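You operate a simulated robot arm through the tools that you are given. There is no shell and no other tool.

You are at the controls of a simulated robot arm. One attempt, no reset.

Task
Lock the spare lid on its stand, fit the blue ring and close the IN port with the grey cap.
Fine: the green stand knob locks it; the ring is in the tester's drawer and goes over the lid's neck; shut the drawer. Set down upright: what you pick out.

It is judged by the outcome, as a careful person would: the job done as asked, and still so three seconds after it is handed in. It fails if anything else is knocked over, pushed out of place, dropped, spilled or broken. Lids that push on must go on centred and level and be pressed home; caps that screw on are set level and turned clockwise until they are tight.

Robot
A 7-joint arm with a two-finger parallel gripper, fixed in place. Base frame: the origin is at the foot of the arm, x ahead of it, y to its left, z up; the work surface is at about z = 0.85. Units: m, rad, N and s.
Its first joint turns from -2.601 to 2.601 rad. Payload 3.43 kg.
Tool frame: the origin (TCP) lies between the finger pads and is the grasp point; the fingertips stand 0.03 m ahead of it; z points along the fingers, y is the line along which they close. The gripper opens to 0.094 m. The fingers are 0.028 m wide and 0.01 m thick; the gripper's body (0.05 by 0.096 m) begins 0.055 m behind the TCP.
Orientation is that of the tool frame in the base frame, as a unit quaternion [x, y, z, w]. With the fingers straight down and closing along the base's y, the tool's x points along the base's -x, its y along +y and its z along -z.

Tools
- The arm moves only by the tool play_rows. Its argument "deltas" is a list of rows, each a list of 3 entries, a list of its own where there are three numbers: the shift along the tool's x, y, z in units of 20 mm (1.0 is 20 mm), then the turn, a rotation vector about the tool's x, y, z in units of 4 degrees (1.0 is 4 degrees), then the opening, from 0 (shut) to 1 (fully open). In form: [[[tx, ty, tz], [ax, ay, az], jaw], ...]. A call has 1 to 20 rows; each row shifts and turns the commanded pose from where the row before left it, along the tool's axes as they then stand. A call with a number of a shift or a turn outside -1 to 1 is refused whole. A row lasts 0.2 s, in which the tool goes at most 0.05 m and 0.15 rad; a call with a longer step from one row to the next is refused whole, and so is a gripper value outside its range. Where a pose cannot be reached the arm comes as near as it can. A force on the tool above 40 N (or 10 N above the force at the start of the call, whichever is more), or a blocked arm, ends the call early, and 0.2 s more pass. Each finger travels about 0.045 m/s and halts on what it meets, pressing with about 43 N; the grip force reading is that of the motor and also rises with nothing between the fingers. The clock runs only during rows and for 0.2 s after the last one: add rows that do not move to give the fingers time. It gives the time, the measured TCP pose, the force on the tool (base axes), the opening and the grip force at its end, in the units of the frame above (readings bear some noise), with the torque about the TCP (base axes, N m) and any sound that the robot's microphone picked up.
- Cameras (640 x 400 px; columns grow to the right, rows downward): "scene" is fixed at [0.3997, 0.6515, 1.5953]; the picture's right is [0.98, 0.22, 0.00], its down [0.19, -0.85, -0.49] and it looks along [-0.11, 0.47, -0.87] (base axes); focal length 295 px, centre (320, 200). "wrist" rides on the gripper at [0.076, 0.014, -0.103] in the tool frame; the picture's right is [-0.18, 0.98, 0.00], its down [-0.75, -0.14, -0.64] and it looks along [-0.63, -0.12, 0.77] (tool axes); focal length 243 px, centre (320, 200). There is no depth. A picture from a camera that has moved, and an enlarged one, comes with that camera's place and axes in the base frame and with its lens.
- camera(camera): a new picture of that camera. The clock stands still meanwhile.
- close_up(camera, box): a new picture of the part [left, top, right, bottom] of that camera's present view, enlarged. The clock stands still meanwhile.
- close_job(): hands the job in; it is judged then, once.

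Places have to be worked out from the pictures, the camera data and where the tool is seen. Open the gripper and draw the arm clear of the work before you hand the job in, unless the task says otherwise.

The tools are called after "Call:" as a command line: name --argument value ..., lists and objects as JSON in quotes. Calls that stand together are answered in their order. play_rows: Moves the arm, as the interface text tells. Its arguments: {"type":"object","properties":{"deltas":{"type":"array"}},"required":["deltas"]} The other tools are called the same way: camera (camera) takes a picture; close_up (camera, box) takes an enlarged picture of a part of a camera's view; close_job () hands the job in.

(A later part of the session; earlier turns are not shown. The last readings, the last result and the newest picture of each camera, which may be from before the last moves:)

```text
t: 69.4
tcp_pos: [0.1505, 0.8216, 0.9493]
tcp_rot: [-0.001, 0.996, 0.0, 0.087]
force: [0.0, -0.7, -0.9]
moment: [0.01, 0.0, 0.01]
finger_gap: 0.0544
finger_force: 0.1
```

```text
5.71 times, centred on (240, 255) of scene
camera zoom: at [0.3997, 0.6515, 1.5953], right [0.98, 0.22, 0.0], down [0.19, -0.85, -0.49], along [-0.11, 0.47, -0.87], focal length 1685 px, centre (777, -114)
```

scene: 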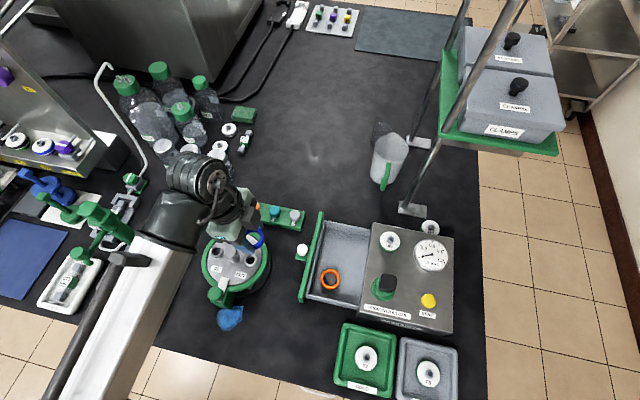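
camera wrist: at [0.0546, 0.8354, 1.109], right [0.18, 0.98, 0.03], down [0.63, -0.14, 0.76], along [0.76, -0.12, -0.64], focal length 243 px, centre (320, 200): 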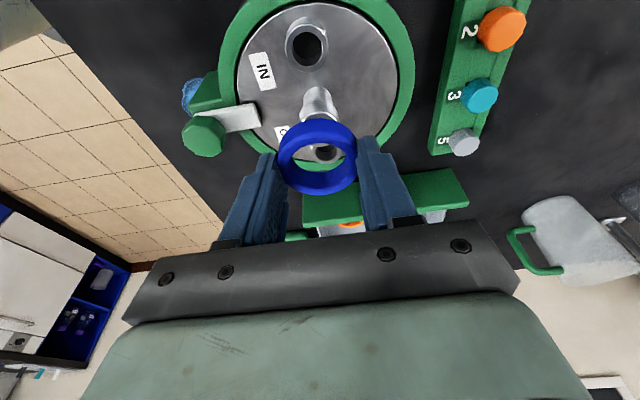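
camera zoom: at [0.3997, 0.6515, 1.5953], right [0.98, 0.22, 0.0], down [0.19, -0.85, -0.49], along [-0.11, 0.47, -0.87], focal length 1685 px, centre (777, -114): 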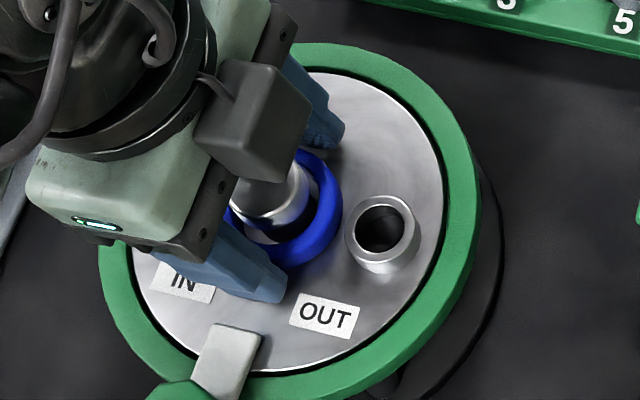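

The ring is released, lying around the neck on the lid. I'll rise straight up slowly.

Call:
play_rows --deltas '[[[-0.043, -0.08, -0.246], [0, 0, 0], 0.58], [[-0.087, 0, -0.49], [0, 0, 0], 0.58], [[-0.174, 0, -0.985], [0, 0, 0], 0.58], [[-0.174, 0, -0.985], [0, 0, 0], 0.58], [[-0.174, 0, -0.985], [0, 0, 0], 0.58], [[-0.174, 0, -0.985], [0, 0, 0], 0.58]]'

Call:
camera --camera "wrist"

Call:
close_up --camera "scene" --box '[200, 220, 280, 290]'

```text
t: 70.8
tcp_pos: [0.1504, 0.8174, 1.045]
tcp_rot: [0.0, 0.996, 0.0, 0.088]
force: [-1.0, 1.2, 0.3]
moment: [0.01, 0.03, -0.02]
finger_gap: 0.0544
finger_force: 0.1
```

```text
taken
camera wrist: at [0.0573, 0.8326, 1.133], right [0.18, 0.98, 0.03], down [0.63, -0.14, 0.76], along [0.76, -0.12, -0.64], focal length 243 px, centre (320, 200)
```

wrist: 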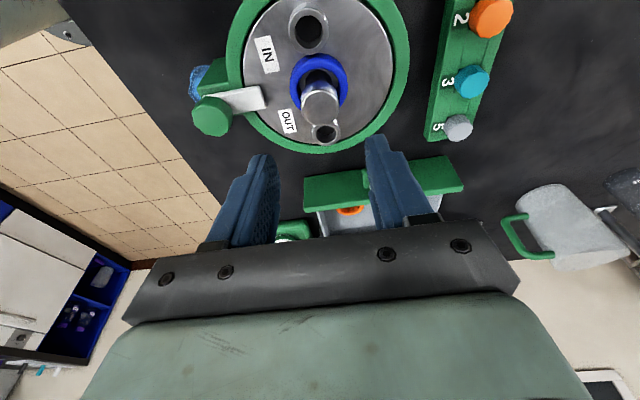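

```text
5.71 times, centred on (240, 255) of scene
camera zoom: at [0.3997, 0.6515, 1.5953], right [0.98, 0.22, 0.0], down [0.19, -0.85, -0.49], along [-0.11, 0.47, -0.87], focal length 1685 px, centre (777, -114)
```

zoom: 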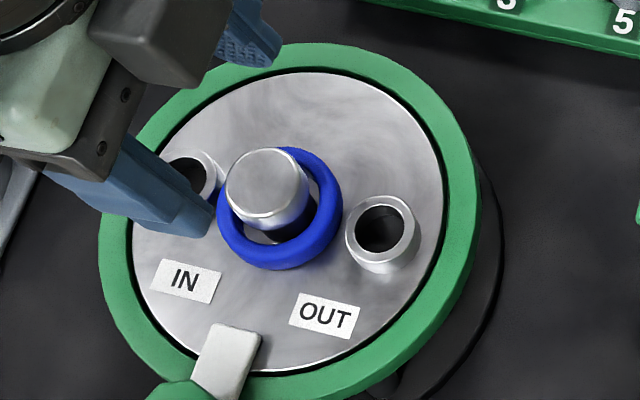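

The blue ring is fitted around the neck. Next I'll close the drawer: level the tool again and move toward the drawer tab, checking its position from above.

Call:
play_rows --deltas '[[[0, 0, -0.3], [0, 1, 0], 0.6], [[0, 0, 0], [0, 1, 0], 0.6], [[0, 0, 0], [0, 0.5, 0], 0.6], [[-1, 0.5, 0], [0, 0, 0], 0.6], [[-1, 0.5, 0], [0, 0, 0], 0.6], [[-1, 0.5, 0], [0, 0, 0], 0.6], [[-1, 0.5, 0], [0, 0, 0], 0.6], [[-1, 0.5, 0], [0, 0, 0], 0.6], [[0, 0.35, 0], [0, 0, 0], 0.6]]'

Call:
camera --camera "wrist"

Call:
close_up --camera "wrist" --box '[230, 110, 410, 220]'

```text
t: 72.8
tcp_pos: [0.2505, 0.8751, 1.0503]
tcp_rot: [0.0, 1.0, 0.001, 0.0]
force: [0.4, -1.0, -0.5]
moment: [-0.04, 0.0, 0.04]
finger_gap: 0.0567
finger_force: 0.1
```

```text
taken
camera wrist: at [0.1741, 0.8914, 1.1538], right [0.18, 0.98, 0.0], down [0.75, -0.14, 0.64], along [0.63, -0.12, -0.77], focal length 243 px, centre (320, 200)
```

wrist: 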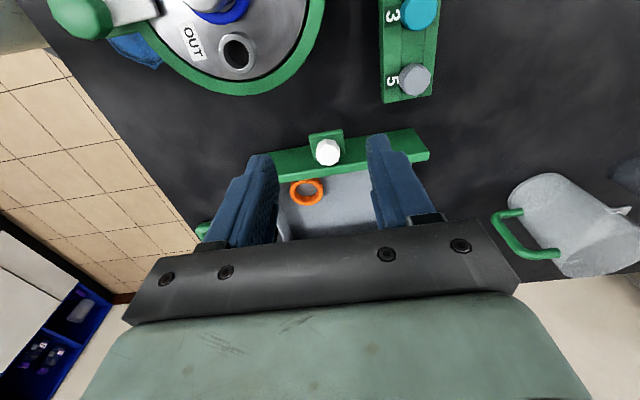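

```text
3.56 times, centred on (320, 165) of wrist
camera zoom: at [0.1741, 0.8914, 1.1538], right [0.18, 0.98, 0.0], down [0.75, -0.14, 0.64], along [0.63, -0.12, -0.77], focal length 863 px, centre (320, 324)
```

zoom: 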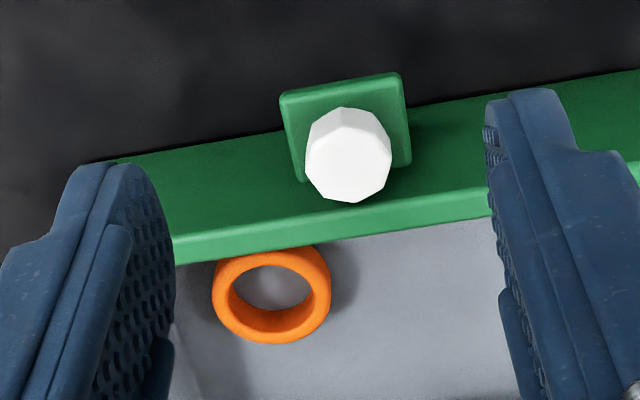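

The drawer knob is now at about (0.307, 0.8755). I'll move over it and descend as before to hold the tab.

Call:
play_rows --deltas '[[[-0.9, 0.02, 0], [0, 0, 0], 0.6], [[-0.9, 0.02, 0.5], [0, 0, 0], 0.6], [[-0.85, 0, 0.9], [0, 0, 0], 0.6], [[0, 0, 1], [0, 0, 0], 0.6], [[0, 0, 1], [0, 0, 0], 0.6], [[0, 0, 1], [0, 0, 0], 0.6], [[0, 0, 1], [0, 0, 0], 0.6], [[0, 0, 0.85], [0, 0, 0], 0.6], [[0, 0, 0], [0, 0, 0], 0.6], [[0, 0, 0], [0, 0, 0], 0.6]]'

Call:
close_up --camera "wrist" --box '[220, 60, 440, 220]'

```text
t: 75.0
tcp_pos: [0.3036, 0.8769, 0.9239]
tcp_rot: [0.0, 1.0, 0.001, 0.001]
force: [-0.4, 0.6, 0.9]
moment: [-0.01, -0.02, -0.01]
finger_gap: 0.0564
finger_force: 0.0
```

```text
2.50 times, centred on (330, 140) of wrist
camera zoom: at [0.2283, 0.892, 1.0273], right [0.18, 0.98, 0.0], down [0.75, -0.14, 0.64], along [0.63, -0.12, -0.77], focal length 606 px, centre (295, 350)
```

zoom: 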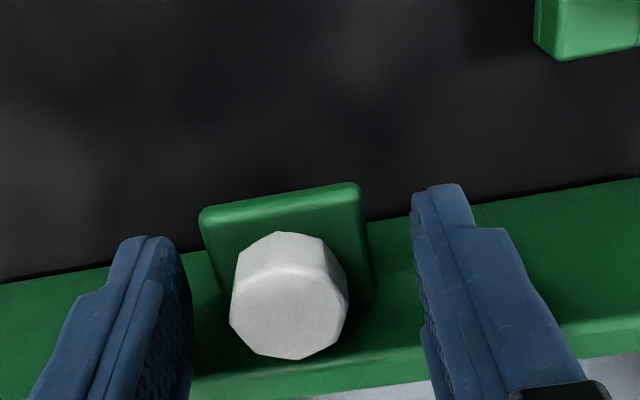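

This is the same arrangement as before. I'll close on the tab with a 2 mm centring shift, then push the drawer in toward +x.

Call:
play_rows --deltas '[[[0, -0.1, 0], [0, 0, 0], 0.6], [[0, 0, 0], [0, 0, 0], 0.2], [[0, 0, 0], [0, 0, 0], 0.2], [[0, 0, 0], [0, 0, 0], 0.2], [[0, 0, 0], [0, 0, 0], 0.2], [[-0.3, 0, 0], [0, 0, 0], 0.2], [[-0.5, 0, 0], [0, 0, 0], 0.2], [[-0.5, 0, 0], [0, 0, 0], 0.2]]'

```text
t: 76.8
tcp_pos: [0.3292, 0.8749, 0.9258]
tcp_rot: [0.0, 1.0, 0.002, 0.001]
force: [0.5, -1.4, -13.5]
moment: [0.27, -0.34, 0.14]
finger_gap: 0.0402
finger_force: 45.0
```

The drawer is moving in. Continuing the push.

Call:
play_rows --deltas '[[[-0.5, 0, 0.06], [0, 0, 0], 0.2], [[-0.5, 0, 0], [0, 0, 0], 0.2], [[-0.5, 0, 0], [0, 0, 0], 0.2], [[-0.5, 0, 0], [0, 0, 0], 0.2], [[-0.5, 0, 0], [0, 0, 0], 0.2], [[-0.5, 0, 0], [0, 0, 0], 0.2], [[-0.5, 0, 0], [0, 0, 0], 0.2], [[-0.5, 0, 0], [0, 0, 0], 0.2]]'

```text
t: 78.6
tcp_pos: [0.4102, 0.8749, 0.9245]
tcp_rot: [0.0, 1.0, 0.0, 0.001]
force: [-0.6, -1.3, 1.6]
moment: [0.05, 0.6, 0.07]
finger_gap: 0.0395
finger_force: 45.2
```

About 16 mm remain. I'll push slowly until the drawer meets its stop.

Call:
play_rows --deltas '[[[-0.25, 0, 0], [0, 0, 0], 0.2], [[-0.25, 0, 0], [0, 0, 0], 0.2], [[-0.2, 0, 0], [0, 0, 0], 0.2], [[-0.1, 0, 0], [0, 0, 0], 0.2]]'

Call:
close_up --camera "scene" --box '[300, 210, 420, 340]'

```text
t: 79.6
tcp_pos: [0.4241, 0.8756, 0.9258]
tcp_rot: [0.0, 1.0, 0.001, 0.001]
force: [0.7, 3.9, 5.2]
moment: [-0.6, 0.65, 0.22]
finger_gap: 0.0401
finger_force: 44.9
```

```text
3.08 times, centred on (360, 275) of scene
camera zoom: at [0.3997, 0.6515, 1.5953], right [0.98, 0.22, 0.0], down [0.19, -0.85, -0.49], along [-0.11, 0.47, -0.87], focal length 907 px, centre (197, -31)
```

zoom: 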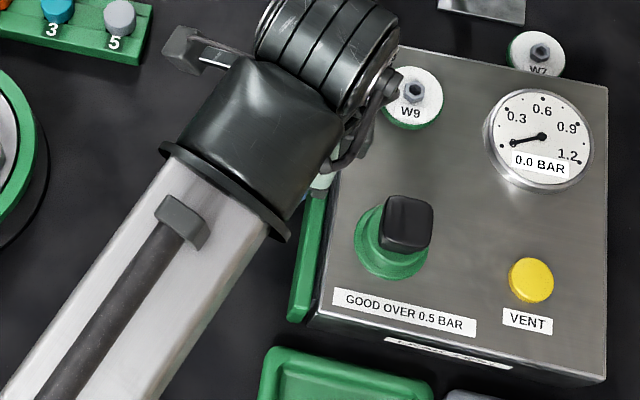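

Not quite at the stop yet: there's no reaction force. I'll push on in 2 mm steps.

Call:
play_rows --deltas '[[[-0.1, 0, 0], [0, 0, 0], 0.2], [[-0.1, 0, 0], [0, 0, 0], 0.2], [[0, 0, 0], [0, 0, 0], 0.2]]'

```text
t: 80.4
tcp_pos: [0.4279, 0.8739, 0.9253]
tcp_rot: [0.0, 1.0, 0.003, 0.0]
force: [-0.9, 11.4, 19.7]
moment: [0.13, 0.72, -0.06]
finger_gap: 0.0399
finger_force: 45.0
```

Call:
play_rows --deltas '[[[-0.1, 0.03, -0.06], [0, 0, 0], 0.2], [[-0.05, 0, 0], [0, 0, 0], 0.2], [[0, 0, 0], [0, 0, 0], 0.2]]'

Call:
close_up --camera "scene" --box '[330, 230, 400, 330]'

```text
t: 81.2
tcp_pos: [0.4283, 0.8755, 0.9255]
tcp_rot: [-0.001, 1.0, 0.001, -0.001]
force: [-26.8, 6.3, 2.3]
moment: [0.23, -0.43, -0.32]
finger_gap: 0.0398
finger_force: 44.9
```

```text
4.00 times, centred on (365, 280) of scene
camera zoom: at [0.3997, 0.6515, 1.5953], right [0.98, 0.22, 0.0], down [0.19, -0.85, -0.49], along [-0.11, 0.47, -0.87], focal length 1179 px, centre (140, -120)
```

zoom: 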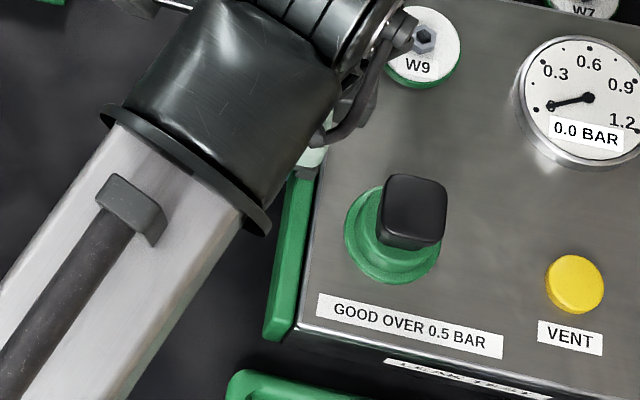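

A reaction of -27 N at x = 0.428 means the drawer is fully shut. Releasing the tab and rising.

Call:
play_rows --deltas '[[[0, 0, 0], [0, 0, 0], 0.6], [[0, 0, 0], [0, 0, 0], 0.6], [[0, 0, 0], [0, 0, 0], 0.6], [[0, 0, -0.5], [0, 0, 0], 0.6], [[0, 0, -1], [0, 0, 0], 0.6], [[0, 0, -1], [0, 0, 0], 0.6], [[0, 0, -1], [0, 0, 0], 0.6], [[0, 0, -1], [0, 0, 0], 0.6], [[0, 0, -1], [0, 0, 0], 0.6], [[0.8, 0.4, -0.5], [0, 0, 0], 0.6], [[0.8, 0.4, 0], [0, 0, 0], 0.6], [[0.8, 0.4, 0], [0, 0, 0], 0.6], [[0.8, 0.4, 0], [0, 0, 0], 0.6], [[0.8, 0.4, 0], [0, 0, 0], 0.6], [[0.8, 0.4, 0], [0, 0, 0], 0.6], [[0.8, 0.4, 0], [0, 0, 0], 0.6], [[0.8, 0.4, 0], [0, 0, 0], 0.6], [[0.8, 0.4, 0], [0, 0, 0], 0.6]]'

Call:
camera --camera "wrist"

Call:
camera --camera "scene"

```text
t: 85.0
tcp_pos: [0.2855, 0.9472, 1.0471]
tcp_rot: [0.001, 1.0, 0.001, 0.001]
force: [-0.3, 1.1, 0.4]
moment: [0.01, 0.02, 0.01]
finger_gap: 0.0562
finger_force: 0.1
```

```text
taken
camera wrist: at [0.2101, 0.9618, 1.1499], right [0.18, 0.98, 0.0], down [0.75, -0.14, 0.64], along [0.63, -0.12, -0.77], focal length 243 px, centre (320, 200)
```

wrist: 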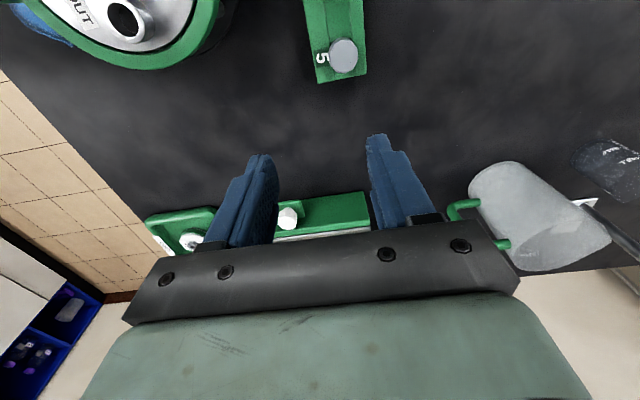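

```text
taken
```

scene: 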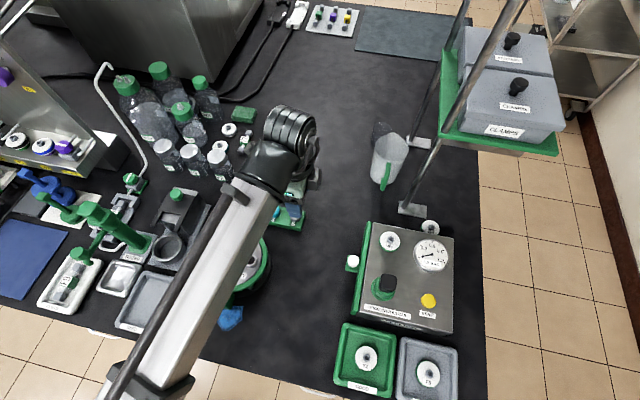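

The drawer is shut. I'll back off to look closely at the rack with the grey cap 5.

Call:
play_rows --deltas '[[[0.9, 0.1, 0], [0, 0, 0], 0.6], [[0.9, 0.1, 0], [0, 0, 0], 0.6], [[0.9, 0.1, 0], [0, 0, 0], 0.6], [[0.9, 0.1, 0], [0, 0, 0], 0.6], [[0.9, 0.1, 0], [0, 0, 0], 0.6], [[0, 0, 0], [0, 0, 0], 0.6]]'

Call:
close_up --camera "wrist" --box '[270, 80, 410, 200]'

Call:
close_up --camera "wrist" --box '[170, 20, 330, 140]'

Call:
camera --camera "wrist"

Call:
close_up --camera "scene" --box '[235, 190, 315, 240]'

```text
t: 86.4
tcp_pos: [0.1962, 0.9551, 1.0464]
tcp_rot: [0.0, 1.0, 0.001, 0.001]
force: [-0.2, -1.0, 0.4]
moment: [-0.01, -0.02, 0.0]
finger_gap: 0.0562
finger_force: 0.2
```

```text
3.33 times, centred on (340, 140) of wrist
camera zoom: at [0.1216, 0.9712, 1.1485], right [0.18, 0.98, 0.0], down [0.75, -0.14, 0.64], along [0.63, -0.12, -0.77], focal length 809 px, centre (253, 400)
```

zoom: 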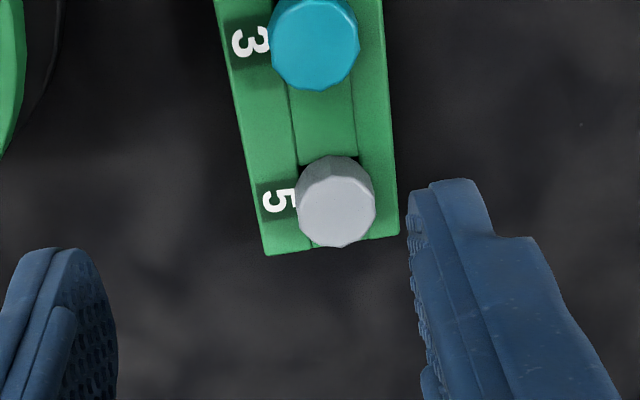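

```text
3.33 times, centred on (250, 80) of wrist
camera zoom: at [0.1216, 0.9712, 1.1485], right [0.18, 0.98, 0.0], down [0.75, -0.14, 0.64], along [0.63, -0.12, -0.77], focal length 809 px, centre (553, 600)
```

zoom: 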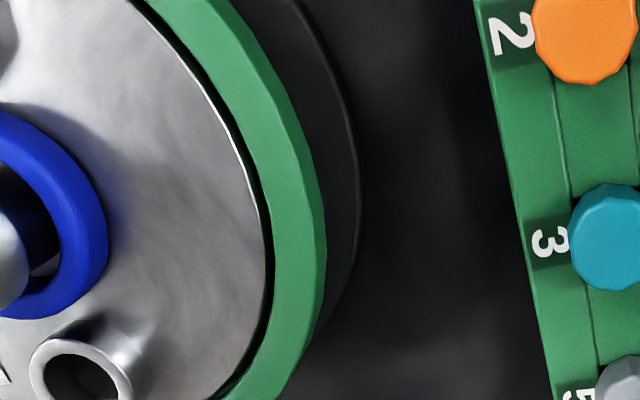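

```text
taken
camera wrist: at [0.1216, 0.9712, 1.1485], right [0.18, 0.98, 0.0], down [0.75, -0.14, 0.64], along [0.63, -0.12, -0.77], focal length 243 px, centre (320, 200)
```

wrist: 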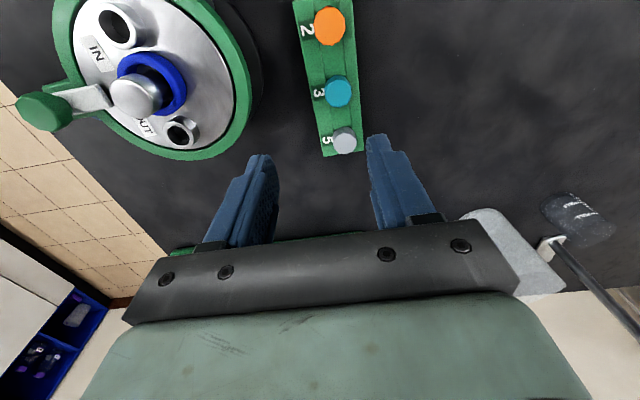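

```text
8.00 times, centred on (275, 215) of scene
camera zoom: at [0.3997, 0.6515, 1.5953], right [0.98, 0.22, 0.0], down [0.19, -0.85, -0.49], along [-0.11, 0.47, -0.87], focal length 2359 px, centre (680, 80)
```

zoom: 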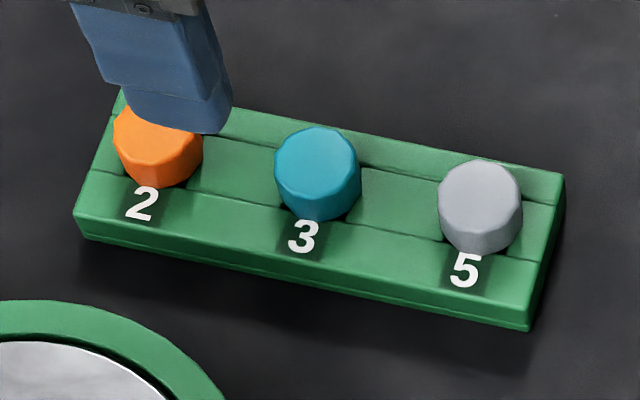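

The caps sit in a groove. The grey cap is about 28 mm across, centred near (0.2525, 0.9765) with its top at z ≈ 0.893, and it's also about 1.01 m out, so I need the same tilted approach. I'll yaw 75.5° counter-clockwise and tilt 10° outward here, at a safe height.

Call:
play_rows --deltas '[[[0, 0, 0], [0, 0, -1], 0.6], [[0, 0, 0], [0, 0, -1], 0.6], [[0, 0, 0], [0, 0, -1], 0.6], [[0, 0, 0], [0, 0, -1], 0.6], [[0, 0, 0], [0, 0, -1], 0.6], [[0, 0, 0], [0, 0, -1], 0.6], [[0, 0, 0], [0, 0, -1], 0.6], [[0, 0, 0], [0, 0, -1], 0.6], [[0, 0, 0], [0, 0, -1], 0.6], [[0, 0, 0], [0, 0, -1], 0.6], [[0, 0, 0], [0, 0, -1], 0.6], [[0, 0, 0], [0, 0, -1], 0.6], [[0, 0, 0], [0, 0, -1], 0.6], [[0, 0, 0], [0, 0, -1], 0.6], [[0, 0, 0], [0, 0, -1], 0.6], [[0, 0, 0], [0, 0, -1], 0.6], [[0, 0, 0], [0, 0, -1], 0.6], [[0, 0, 0], [0, 0, -1], 0.6], [[0, 0, 0], [0, 0, -0.9], 0.6], [[0, 0, 0], [0, -0.5, 0], 0.6]]'

Call:
play_rows --deltas '[[[0, 0, 0], [0, -1, 0], 0.5], [[0, 0, 0], [0, -1, 0], 0.5], [[0, 0, 0], [0, 0, 0], 0.5]]'

Call:
camera --camera "wrist"

```text
t: 90.6
tcp_pos: [0.1985, 0.9569, 1.0454]
tcp_rot: [-0.613, 0.79, 0.012, 0.015]
force: [0.4, 0.1, 0.0]
moment: [0.01, -0.02, 0.03]
finger_gap: 0.0563
finger_force: 0.1
```

```text
t: 91.4
tcp_pos: [0.1965, 0.9575, 1.046]
tcp_rot: [-0.61, 0.787, 0.054, 0.071]
force: [-1.0, 0.6, -0.4]
moment: [0.04, 0.01, -0.04]
finger_gap: 0.0469
finger_force: 0.1
```

```text
taken
camera wrist: at [0.1609, 0.8719, 1.1333], right [-0.91, 0.42, 0.03], down [0.29, 0.57, 0.77], along [0.3, 0.7, -0.64], focal length 243 px, centre (320, 200)
```

wrist: 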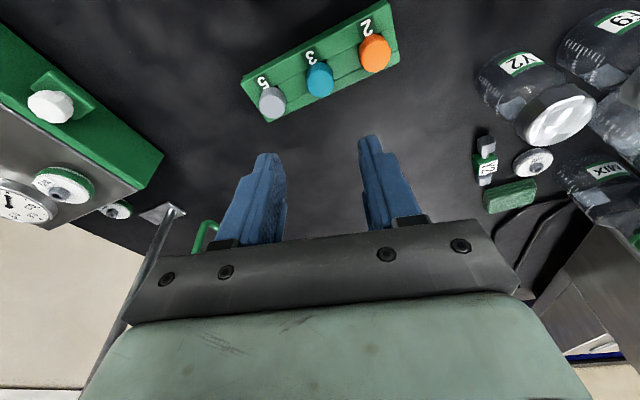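

The tool is oriented. I'll move over the grey cap, stopping with the fingertips about 4 cm above it, and check alignment.

Call:
play_rows --deltas '[[[-0.128, -0.495, 0.845], [0, 0, 0], 0.45], [[-0.128, -0.495, 0.845], [0, 0, 0], 0.45], [[-0.128, -0.495, 0.845], [0, 0, 0], 0.45], [[-0.128, -0.495, 0.845], [0, 0, 0], 0.45], [[-0.128, -0.495, 0.845], [0, 0, 0], 0.45], [[0, 0, 0], [0, 0, 0], 0.45]]'

Call:
camera --camera "wrist"

Call:
close_up --camera "wrist" --box '[250, 80, 410, 200]'

Call:
close_up --camera "scene" --box '[250, 190, 320, 240]'

```text
t: 92.8
tcp_pos: [0.2509, 0.9691, 0.9651]
tcp_rot: [-0.61, 0.787, 0.054, 0.07]
force: [0.5, 0.7, -0.8]
moment: [0.01, -0.01, -0.01]
finger_gap: 0.0424
finger_force: 0.1
```

```text
taken
camera wrist: at [0.2145, 0.8839, 1.0532], right [-0.91, 0.42, 0.03], down [0.29, 0.57, 0.77], along [0.3, 0.7, -0.64], focal length 243 px, centre (320, 200)
```

wrist: 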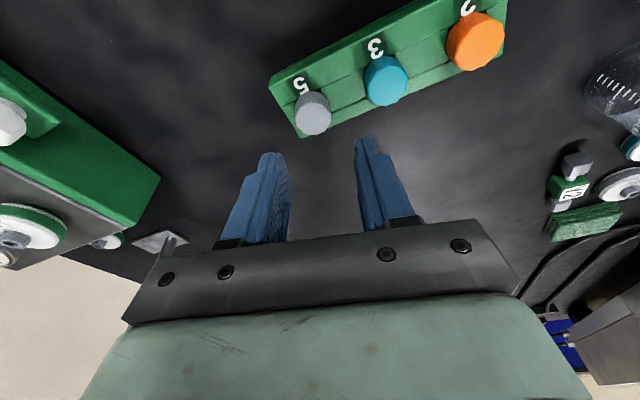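

```text
3.33 times, centred on (330, 140) of wrist
camera zoom: at [0.2145, 0.8839, 1.0532], right [-0.91, 0.42, 0.03], down [0.29, 0.57, 0.77], along [0.3, 0.7, -0.64], focal length 809 px, centre (287, 400)
```

zoom: 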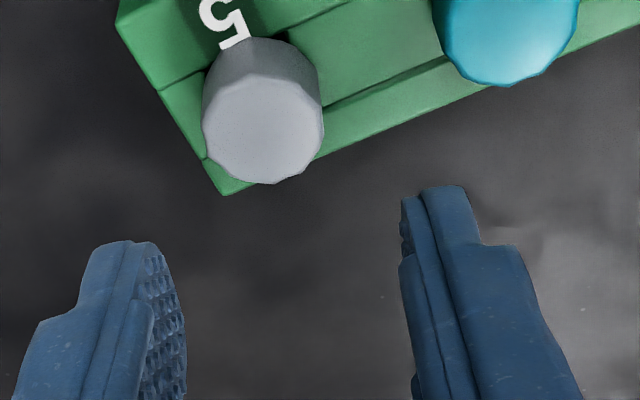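

```text
8.00 times, centred on (285, 215) of scene
camera zoom: at [0.3997, 0.6515, 1.5953], right [0.98, 0.22, 0.0], down [0.19, -0.85, -0.49], along [-0.11, 0.47, -0.87], focal length 2359 px, centre (600, 80)
```

zoom: 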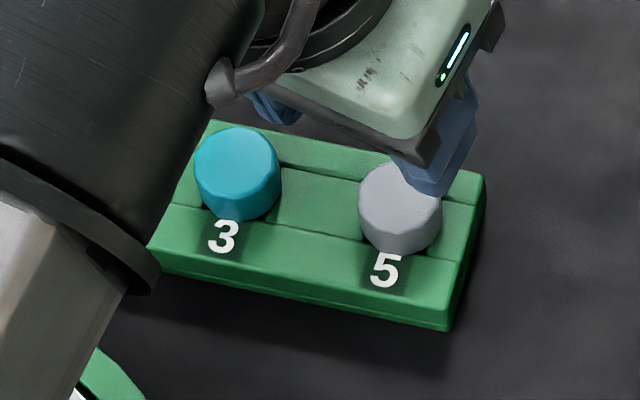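

The cap centre is near (0.2555, 0.9755) with its top around z 0.888. I'll correct by about 3 mm and descend 40 mm, then look again.

Call:
play_rows --deltas '[[[0.155, -0.08, 0.99], [0, 0, 0], 0.45], [[0.155, -0.08, 0.99], [0, 0, 0], 0.45], [[0, 0, 0], [0, 0, 0], 0.45]]'

Call:
close_up --camera "wrist" --box '[250, 80, 410, 200]'

Call:
close_up --camera "scene" --box '[265, 195, 315, 235]'

```text
t: 93.6
tcp_pos: [0.2538, 0.9724, 0.926]
tcp_rot: [-0.61, 0.787, 0.053, 0.071]
force: [0.1, 0.1, 0.6]
moment: [0.0, -0.02, 0.01]
finger_gap: 0.0423
finger_force: 0.0
```

```text
3.33 times, centred on (330, 140) of wrist
camera zoom: at [0.2172, 0.8853, 1.013], right [-0.91, 0.42, 0.03], down [0.29, 0.57, 0.77], along [0.3, 0.7, -0.64], focal length 809 px, centre (287, 400)
```

zoom: 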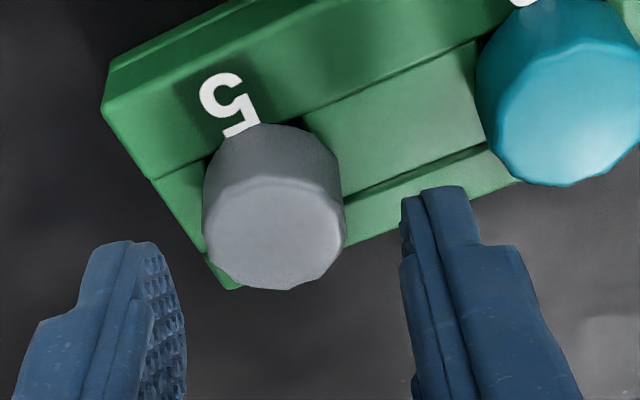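

```text
10.00 times, centred on (290, 215) of scene
camera zoom: at [0.3997, 0.6515, 1.5953], right [0.98, 0.22, 0.0], down [0.19, -0.85, -0.49], along [-0.11, 0.47, -0.87], focal length 2948 px, centre (620, 50)
```

zoom: 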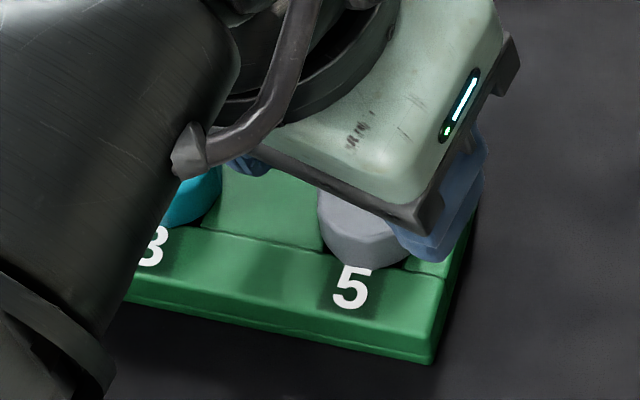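

The cap is well centred between the fingers, within about 1 mm. I'll descend the last 20 mm in two steps, watching for contact with the rack.

Call:
play_rows --deltas '[[[0.06, -0.05, 0.37], [0, 0, 0], 0.45], [[0.06, 0, 0.37], [0, 0, 0], 0.45], [[0, 0, 0], [0, 0, 0], 0.45]]'

Call:
play_rows --deltas '[[[0.018, 0, 0.1], [0, 0, 0], 0.45], [[0.018, 0, 0.1], [0, 0, 0], 0.45], [[0, 0, 0], [0, 0, 0], 0.45]]'

Call:
close_up --camera "wrist" --box '[230, 80, 410, 215]'

```text
t: 94.4
tcp_pos: [0.2546, 0.9712, 0.91]
tcp_rot: [-0.611, 0.786, 0.054, 0.07]
force: [0.0, 0.3, -0.3]
moment: [-0.01, 0.01, 0.0]
finger_gap: 0.0424
finger_force: 0.0
```

```text
t: 95.2
tcp_pos: [0.2567, 0.9727, 0.9065]
tcp_rot: [-0.611, 0.786, 0.054, 0.071]
force: [0.5, -0.1, 0.7]
moment: [0.04, 0.04, 0.01]
finger_gap: 0.0423
finger_force: 0.0
```

```text
2.96 times, centred on (320, 148) of wrist
camera zoom: at [0.2199, 0.8867, 0.993], right [-0.91, 0.42, 0.03], down [0.29, 0.57, 0.77], along [0.3, 0.7, -0.64], focal length 719 px, centre (320, 356)
```

zoom: 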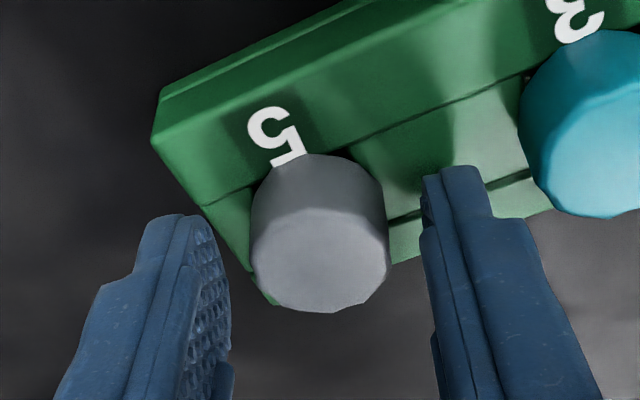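

The cap is centred laterally between the fingers, with the tips at z ≈ 0.875 and no contact. I'll shift 2 mm inward to centre the pads, then close.

Call:
play_rows --deltas '[[[0.1, 0.03, 0.0], [0, 0, 0], 0.45], [[0, 0, 0], [0, 0, 0], 0.1], [[0, 0, 0], [0, 0, 0], 0.1], [[0, 0, 0], [0, 0, 0], 0.1], [[0, 0, 0], [0, 0, 0], 0.1]]'

Call:
close_up --camera "wrist" --box '[230, 80, 410, 215]'

```text
t: 96.4
tcp_pos: [0.2549, 0.9695, 0.9055]
tcp_rot: [-0.61, 0.787, 0.055, 0.071]
force: [1.2, 0.0, -0.8]
moment: [-0.01, -0.01, -0.05]
finger_gap: 0.0232
finger_force: 43.6
```

```text
2.96 times, centred on (320, 148) of wrist
camera zoom: at [0.2189, 0.8847, 0.9928], right [-0.91, 0.42, 0.03], down [0.29, 0.57, 0.76], along [0.3, 0.7, -0.64], focal length 719 px, centre (320, 356)
```

zoom: 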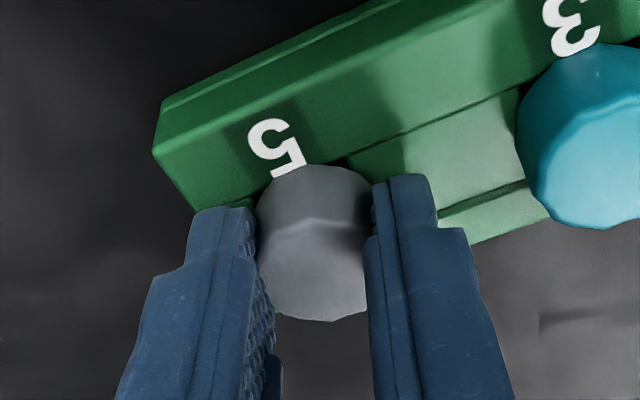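

The cap is gripped at 43 N. Lifting it straight up 40 mm and inspecting it.

Call:
play_rows --deltas '[[[-0.043, 0, -0.246], [0, 0, 0], 0.1], [[-0.087, 0, -0.49], [0, 0, 0], 0.1], [[-0.174, 0, -0.985], [0, 0, 0], 0.1], [[-0.174, 0, -0.985], [0, 0, 0], 0.1], [[0, 0, 0], [0, 0, 0], 0.1]]'

Call:
close_up --camera "wrist" --box '[230, 80, 410, 215]'

Call:
close_up --camera "scene" --box '[250, 180, 320, 240]'

```text
t: 97.6
tcp_pos: [0.2552, 0.9682, 0.962]
tcp_rot: [-0.611, 0.787, 0.053, 0.07]
force: [0.5, -0.1, -1.4]
moment: [-0.01, 0.01, -0.02]
finger_gap: 0.023
finger_force: 43.3
```

```text
2.96 times, centred on (320, 148) of wrist
camera zoom: at [0.2185, 0.8833, 1.0483], right [-0.91, 0.42, 0.03], down [0.29, 0.57, 0.76], along [0.3, 0.7, -0.64], focal length 719 px, centre (320, 356)
```

zoom: 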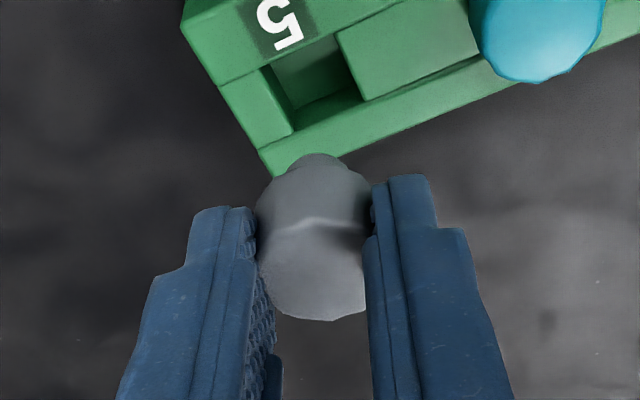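

```text
6.67 times, centred on (285, 210) of scene
camera zoom: at [0.3997, 0.6515, 1.5953], right [0.98, 0.22, 0.0], down [0.19, -0.85, -0.49], along [-0.11, 0.47, -0.87], focal length 1966 px, centre (553, 133)
```

zoom: 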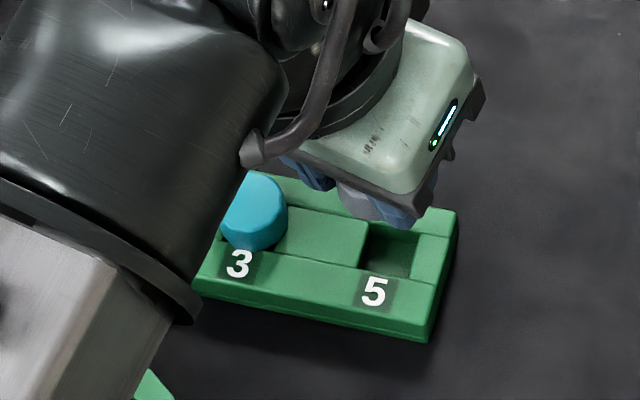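

The cap has a narrower plug under its head, which fits a pocket in the rack and should go into the port's bore. I'll raise it, bring it inward and turn so the fingers close along y, keeping it level.

Call:
play_rows --deltas '[[[-0.174, 0, -0.985], [0, 0, 0], 0.1], [[-0.174, 0, -0.985], [0, 0, 0], 0.1], [[-0.174, 0, -0.985], [0, 0, 0], 0.1], [[-0.174, 0, -0.985], [0, 0, 0], 0.1], [[-0.087, 0, -0.49], [0, 0, 0], 0.1], [[0.903, 0.464, -0.159], [0, 0, 0], 0.1], [[0.903, 0.464, -0.159], [0, 0, 0], 0.1], [[0.903, 0.464, -0.159], [0, 0, 0], 0.1], [[0.903, 0.464, -0.159], [0, 0, 0], 0.1], [[0.903, 0.464, -0.159], [0, 0, 0], 0.1], [[0.903, 0.464, -0.159], [0, 0, 0], 0.1], [[0.903, 0.464, -0.159], [0, 0, 0], 0.1]]'

Call:
play_rows --deltas '[[[0, 0, 0], [0.174, 0, 0.985], 0.1], [[0, 0, 0], [0.174, 0, 0.985], 0.1], [[0, 0, 0], [0.174, 0, 0.985], 0.1], [[0, 0, 0], [0.174, 0, 0.985], 0.1], [[0, 0, 0], [0.174, 0, 0.985], 0.1], [[0, 0, 0], [0.174, 0, 0.985], 0.1], [[0, 0, 0], [0.174, 0, 0.985], 0.1], [[0, 0, 0], [0.174, 0, 0.985], 0.1], [[0, 0, 0], [0.174, 0, 0.985], 0.1], [[0, 0, 0], [0.174, 0, 0.985], 0.1], [[0, 0, 0], [0.174, 0, 0.985], 0.1], [[0, 0, 0], [0.174, 0, 0.985], 0.1], [[0, 0, 0], [0.174, 0, 0.985], 0.1], [[0, 0, 0], [0.174, 0, 0.985], 0.1], [[0, 0, 0], [0.174, 0, 0.985], 0.1], [[0, 0, 0], [0.174, 0, 0.985], 0.1], [[0, 0, 0], [0.174, 0, 0.985], 0.1], [[0, 0, 0], [0.174, 0, 0.985], 0.1], [[0, 0, 0], [0.157, 0, 0.887], 0.1], [[0, 0, 0], [0, 0, 0], 0.1]]'

Call:
camera --camera "wrist"

Call:
camera --camera "scene"

```text
t: 100.2
tcp_pos: [0.161, 0.8622, 1.0513]
tcp_rot: [-0.61, 0.788, 0.054, 0.071]
force: [0.5, 0.0, 0.4]
moment: [-0.01, 0.0, 0.04]
finger_gap: 0.0226
finger_force: 43.2
```

```text
t: 104.4
tcp_pos: [0.1599, 0.861, 1.0492]
tcp_rot: [0.001, 0.996, 0.0, 0.089]
force: [-0.3, 0.5, 0.1]
moment: [-0.02, 0.0, 0.0]
finger_gap: 0.0227
finger_force: 42.9
```

```text
taken
camera wrist: at [0.0675, 0.8762, 1.1377], right [0.18, 0.98, 0.03], down [0.63, -0.14, 0.76], along [0.76, -0.12, -0.64], focal length 243 px, centre (320, 200)
```

wrist: 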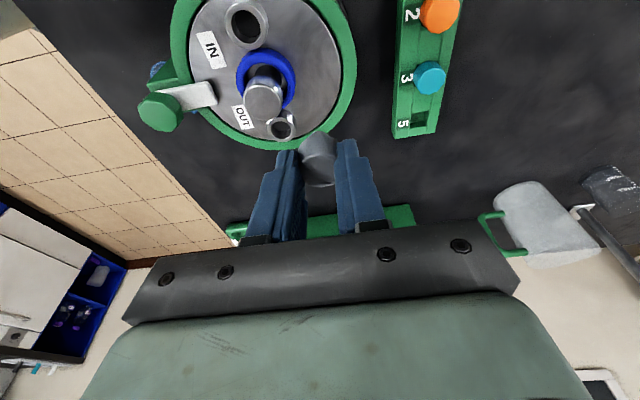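

```text
taken
```

scene: 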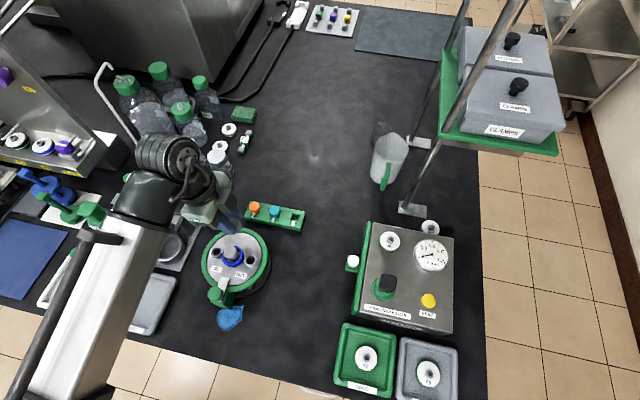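

The cap is held with the fingers along y. I'll move over the IN port at about (0.1105, 0.822) and lower to a couple of centimetres above it for a visual check.

Call:
play_rows --deltas '[[[0.898, -0.65, -0.158], [0, 0, 0], 0.1], [[0.898, -0.65, -0.158], [0, 0, 0], 0.1], [[0.898, -0.65, -0.158], [0, 0, 0], 0.1], [[0.174, 0, 0.985], [0, 0, 0], 0.1], [[0.174, 0, 0.985], [0, 0, 0], 0.1], [[0, 0, 0], [0, 0, 0], 0.1]]'

Call:
close_up --camera "wrist" --box '[250, 80, 390, 190]'

Call:
close_up --camera "scene" --box '[196, 225, 246, 265]'

```text
t: 105.8
tcp_pos: [0.1055, 0.8203, 1.0117]
tcp_rot: [0.0, 0.996, 0.001, 0.088]
force: [-0.3, -0.2, -0.5]
moment: [0.01, 0.01, -0.01]
finger_gap: 0.0244
finger_force: 42.8
```

```text
3.64 times, centred on (320, 135) of wrist
camera zoom: at [0.0131, 0.8372, 1.0991], right [0.18, 0.98, 0.03], down [0.63, -0.14, 0.76], along [0.76, -0.12, -0.64], focal length 882 px, centre (320, 436)
```

zoom: 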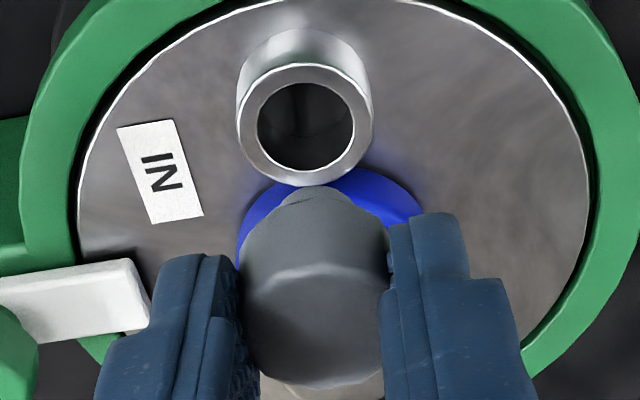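

```text
10.00 times, centred on (221, 245) of scene
camera zoom: at [0.3997, 0.6515, 1.5953], right [0.98, 0.22, 0.0], down [0.19, -0.85, -0.49], along [-0.11, 0.47, -0.87], focal length 2948 px, centre (1310, -250)
```

zoom: 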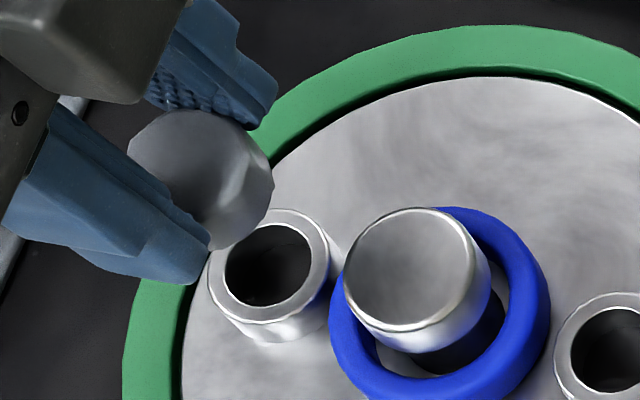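

Both views put the cap within about 2 mm of the port axis. I'll shift 1 mm in -x and lower 25 mm so the plug is just above the port, then measure again.

Call:
play_rows --deltas '[[[0.133, 0, 0.61], [0, 0, 0], 0.1], [[0.133, 0, 0.61], [0, 0, 0], 0.1], [[0, 0, 0], [0, 0, 0], 0.1], [[0, 0, 0], [0, 0, 0], 0.1]]'

Call:
close_up --camera "wrist" --box '[250, 80, 390, 190]'

Call:
close_up --camera "scene" --box '[200, 230, 240, 262]'

```text
t: 106.8
tcp_pos: [0.1048, 0.8218, 0.9861]
tcp_rot: [0.0, 0.996, 0.001, 0.089]
force: [0.4, -0.2, 0.2]
moment: [0.02, 0.0, 0.02]
finger_gap: 0.0244
finger_force: 43.3
```

```text
3.64 times, centred on (320, 135) of wrist
camera zoom: at [0.0127, 0.8374, 1.0736], right [0.18, 0.98, 0.03], down [0.63, -0.14, 0.76], along [0.76, -0.12, -0.64], focal length 882 px, centre (320, 436)
```

zoom: 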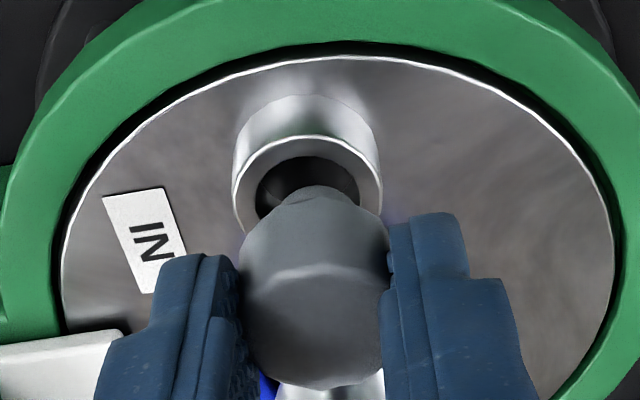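

```text
12.50 times, centred on (220, 246) of scene
camera zoom: at [0.3997, 0.6515, 1.5953], right [0.98, 0.22, 0.0], down [0.19, -0.85, -0.49], along [-0.11, 0.47, -0.87], focal length 3686 px, centre (1570, -375)
```

zoom: 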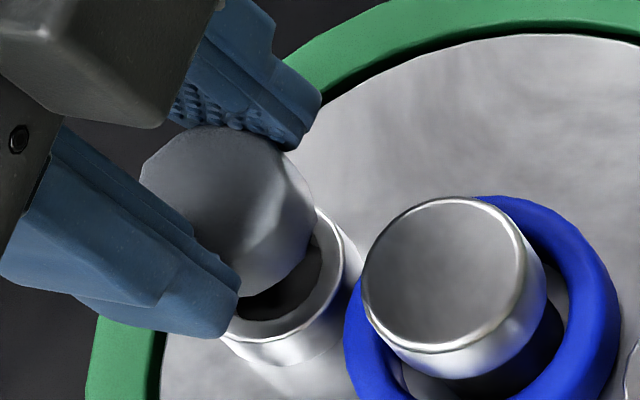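

The plug's lower end is about 6 mm above the rim. I'll correct by (-1.5, -0.8 mm) and lower 10 mm so the plug starts to enter, checking forces.

Call:
play_rows --deltas '[[[0.074, -0.04, -0.013], [0, 0, 0], 0.1], [[0.043, 0, 0.246], [0, 0, 0], 0.1], [[0.043, 0, 0.246], [0, 0, 0], 0.1], [[0, 0, 0], [0, 0, 0], 0.1]]'

Call:
close_up --camera "wrist" --box '[250, 80, 390, 190]'

Call:
close_up --camera "scene" --box '[200, 230, 240, 262]'

```text
t: 107.8
tcp_pos: [0.103, 0.8216, 0.9751]
tcp_rot: [0.0, 0.996, 0.001, 0.088]
force: [0.5, -0.9, 0.0]
moment: [-0.02, -0.05, -0.01]
finger_gap: 0.0247
finger_force: 42.7
```

```text
3.64 times, centred on (320, 135) of wrist
camera zoom: at [0.0103, 0.837, 1.0621], right [0.18, 0.98, 0.03], down [0.63, -0.14, 0.76], along [0.76, -0.12, -0.64], focal length 882 px, centre (320, 436)
```

zoom: 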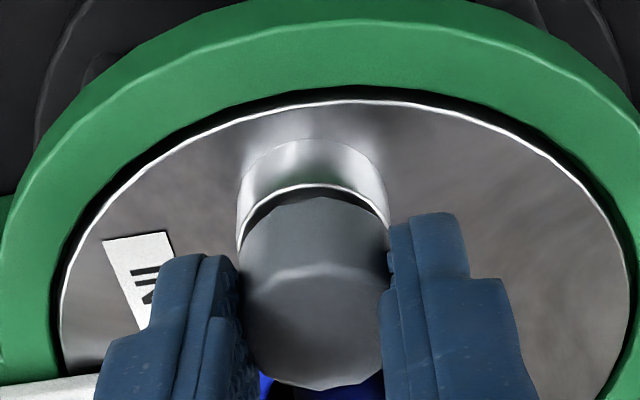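

```text
12.50 times, centred on (220, 246) of scene
camera zoom: at [0.3997, 0.6515, 1.5953], right [0.98, 0.22, 0.0], down [0.19, -0.85, -0.49], along [-0.11, 0.47, -0.87], focal length 3686 px, centre (1570, -375)
```

zoom: 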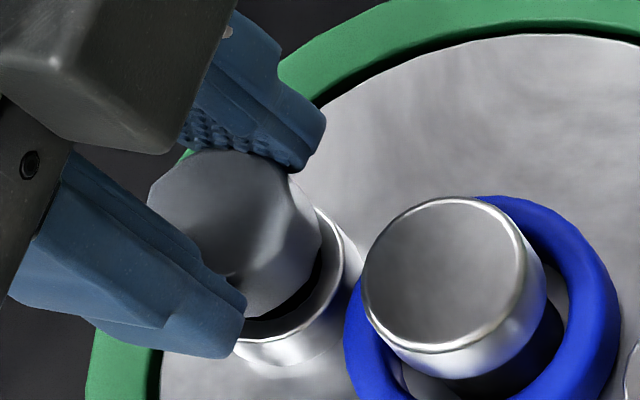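

The plug is entering the bore with no contact force, and it looks well aligned. Continuing down in small steps.

Call:
play_rows --deltas '[[[0.0, -0.025, 0.1], [0, 0, 0], 0.1], [[0.0176, 0, 0.0985], [0, 0, 0], 0.1], [[0, 0, 0], [0, 0, 0], 0.1]]'

Call:
play_rows --deltas '[[[0.0088, 0, 0.05], [0, 0, 0], 0.1], [[0, 0, 0], [0, 0, 0], 0.1]]'

```text
t: 108.6
tcp_pos: [0.1027, 0.8206, 0.9715]
tcp_rot: [0.001, 0.996, 0.001, 0.088]
force: [-0.2, -0.1, 0.0]
moment: [-0.01, 0.01, 0.02]
finger_gap: 0.0249
finger_force: 43.6
```

```text
t: 109.2
tcp_pos: [0.103, 0.8213, 0.9701]
tcp_rot: [0.001, 0.996, 0.001, 0.089]
force: [-0.4, 0.5, 0.0]
moment: [0.0, -0.02, 0.01]
finger_gap: 0.0247
finger_force: 42.8
```

Still free. Continuing millimetre by millimetre.

Call:
play_rows --deltas '[[[0.0088, 0, 0.05], [0, 0, 0], 0.1], [[0.0088, 0, 0.05], [0, 0, 0], 0.1], [[0, 0, 0], [0, 0, 0], 0.1]]'

Call:
close_up --camera "scene" --box '[200, 230, 240, 262]'

Call:
close_up --camera "wrist" --box '[250, 80, 390, 190]'

```text
t: 110.0
tcp_pos: [0.1035, 0.8213, 0.9682]
tcp_rot: [0.001, 0.996, 0.002, 0.088]
force: [1.0, -0.5, 0.0]
moment: [0.01, 0.0, 0.03]
finger_gap: 0.0249
finger_force: 42.7
```

```text
12.50 times, centred on (220, 246) of scene
camera zoom: at [0.3997, 0.6515, 1.5953], right [0.98, 0.22, 0.0], down [0.19, -0.85, -0.49], along [-0.11, 0.47, -0.87], focal length 3686 px, centre (1570, -375)
```

zoom: 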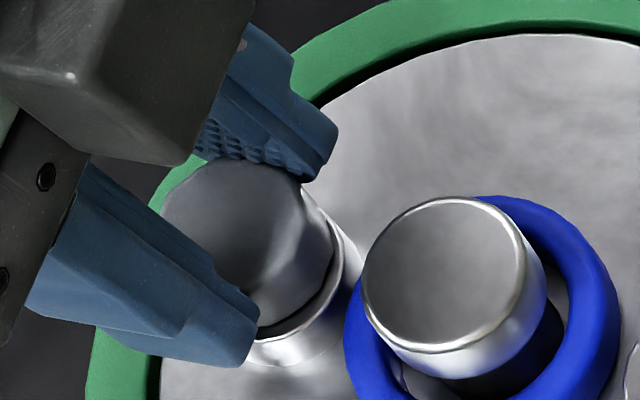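

```text
3.64 times, centred on (320, 135) of wrist
camera zoom: at [0.0105, 0.8373, 1.0559], right [0.18, 0.98, 0.03], down [0.63, -0.14, 0.76], along [0.76, -0.12, -0.64], focal length 882 px, centre (320, 436)
```

zoom: 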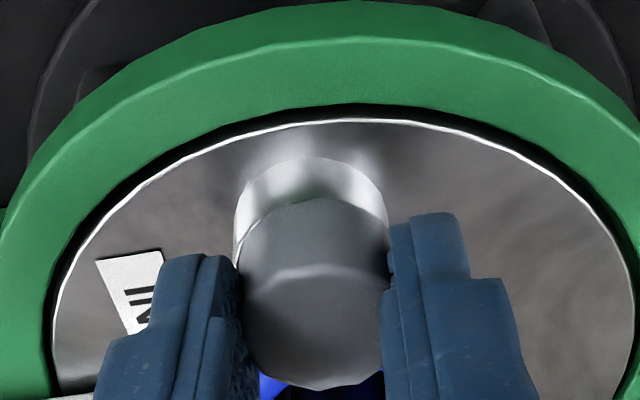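

The cap's head is almost on the rim. Continuing until contact.

Call:
play_rows --deltas '[[[0.0088, 0, 0.05], [0, 0, 0], 0.1], [[0, 0, 0], [0, 0, 0], 0.1]]'

Call:
play_rows --deltas '[[[0.0088, 0, 0.05], [0, 0, 0], 0.1], [[0, 0, 0], [0, 0, 0], 0.1]]'

```text
t: 110.6
tcp_pos: [0.1031, 0.8222, 0.9686]
tcp_rot: [0.001, 0.996, 0.0, 0.089]
force: [0.6, 1.3, 10.5]
moment: [-0.01, -0.14, 0.0]
finger_gap: 0.0248
finger_force: 43.1
```

```text
t: 111.2
tcp_pos: [0.1034, 0.8214, 0.9666]
tcp_rot: [0.001, 0.996, 0.002, 0.089]
force: [-1.8, 3.0, 37.1]
moment: [0.0, -0.2, 0.06]
finger_gap: 0.0247
finger_force: 43.4
```

Contact with force building to 37 N. I'll look closely at whether the head is on the rim or a gap remains.

Call:
close_up --camera "scene" --box '[208, 236, 232, 256]'

Call:
close_up --camera "wrist" --box '[280, 100, 360, 165]'

```text
16.00 times, centred on (220, 246) of scene
camera zoom: at [0.3997, 0.6515, 1.5953], right [0.98, 0.22, 0.0], down [0.19, -0.85, -0.49], along [-0.11, 0.47, -0.87], focal length 4718 px, centre (1920, -536)
```

zoom: 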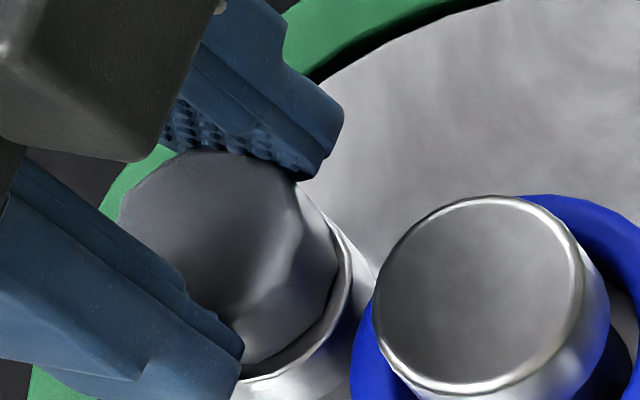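

```text
6.15 times, centred on (320, 132) of wrist
camera zoom: at [0.0104, 0.8368, 1.0551], right [0.18, 0.98, 0.04], down [0.63, -0.14, 0.76], along [0.76, -0.12, -0.64], focal length 1493 px, centre (320, 615)
```

zoom: 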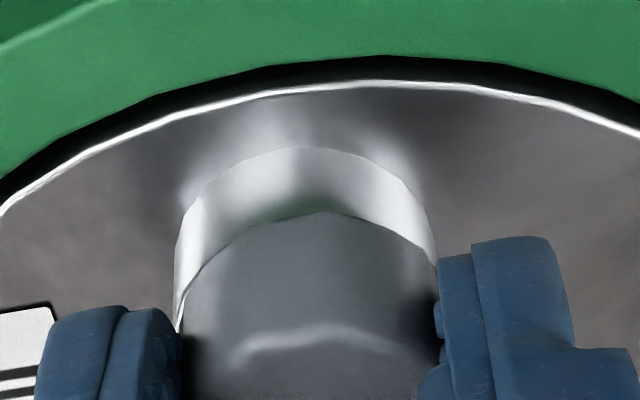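

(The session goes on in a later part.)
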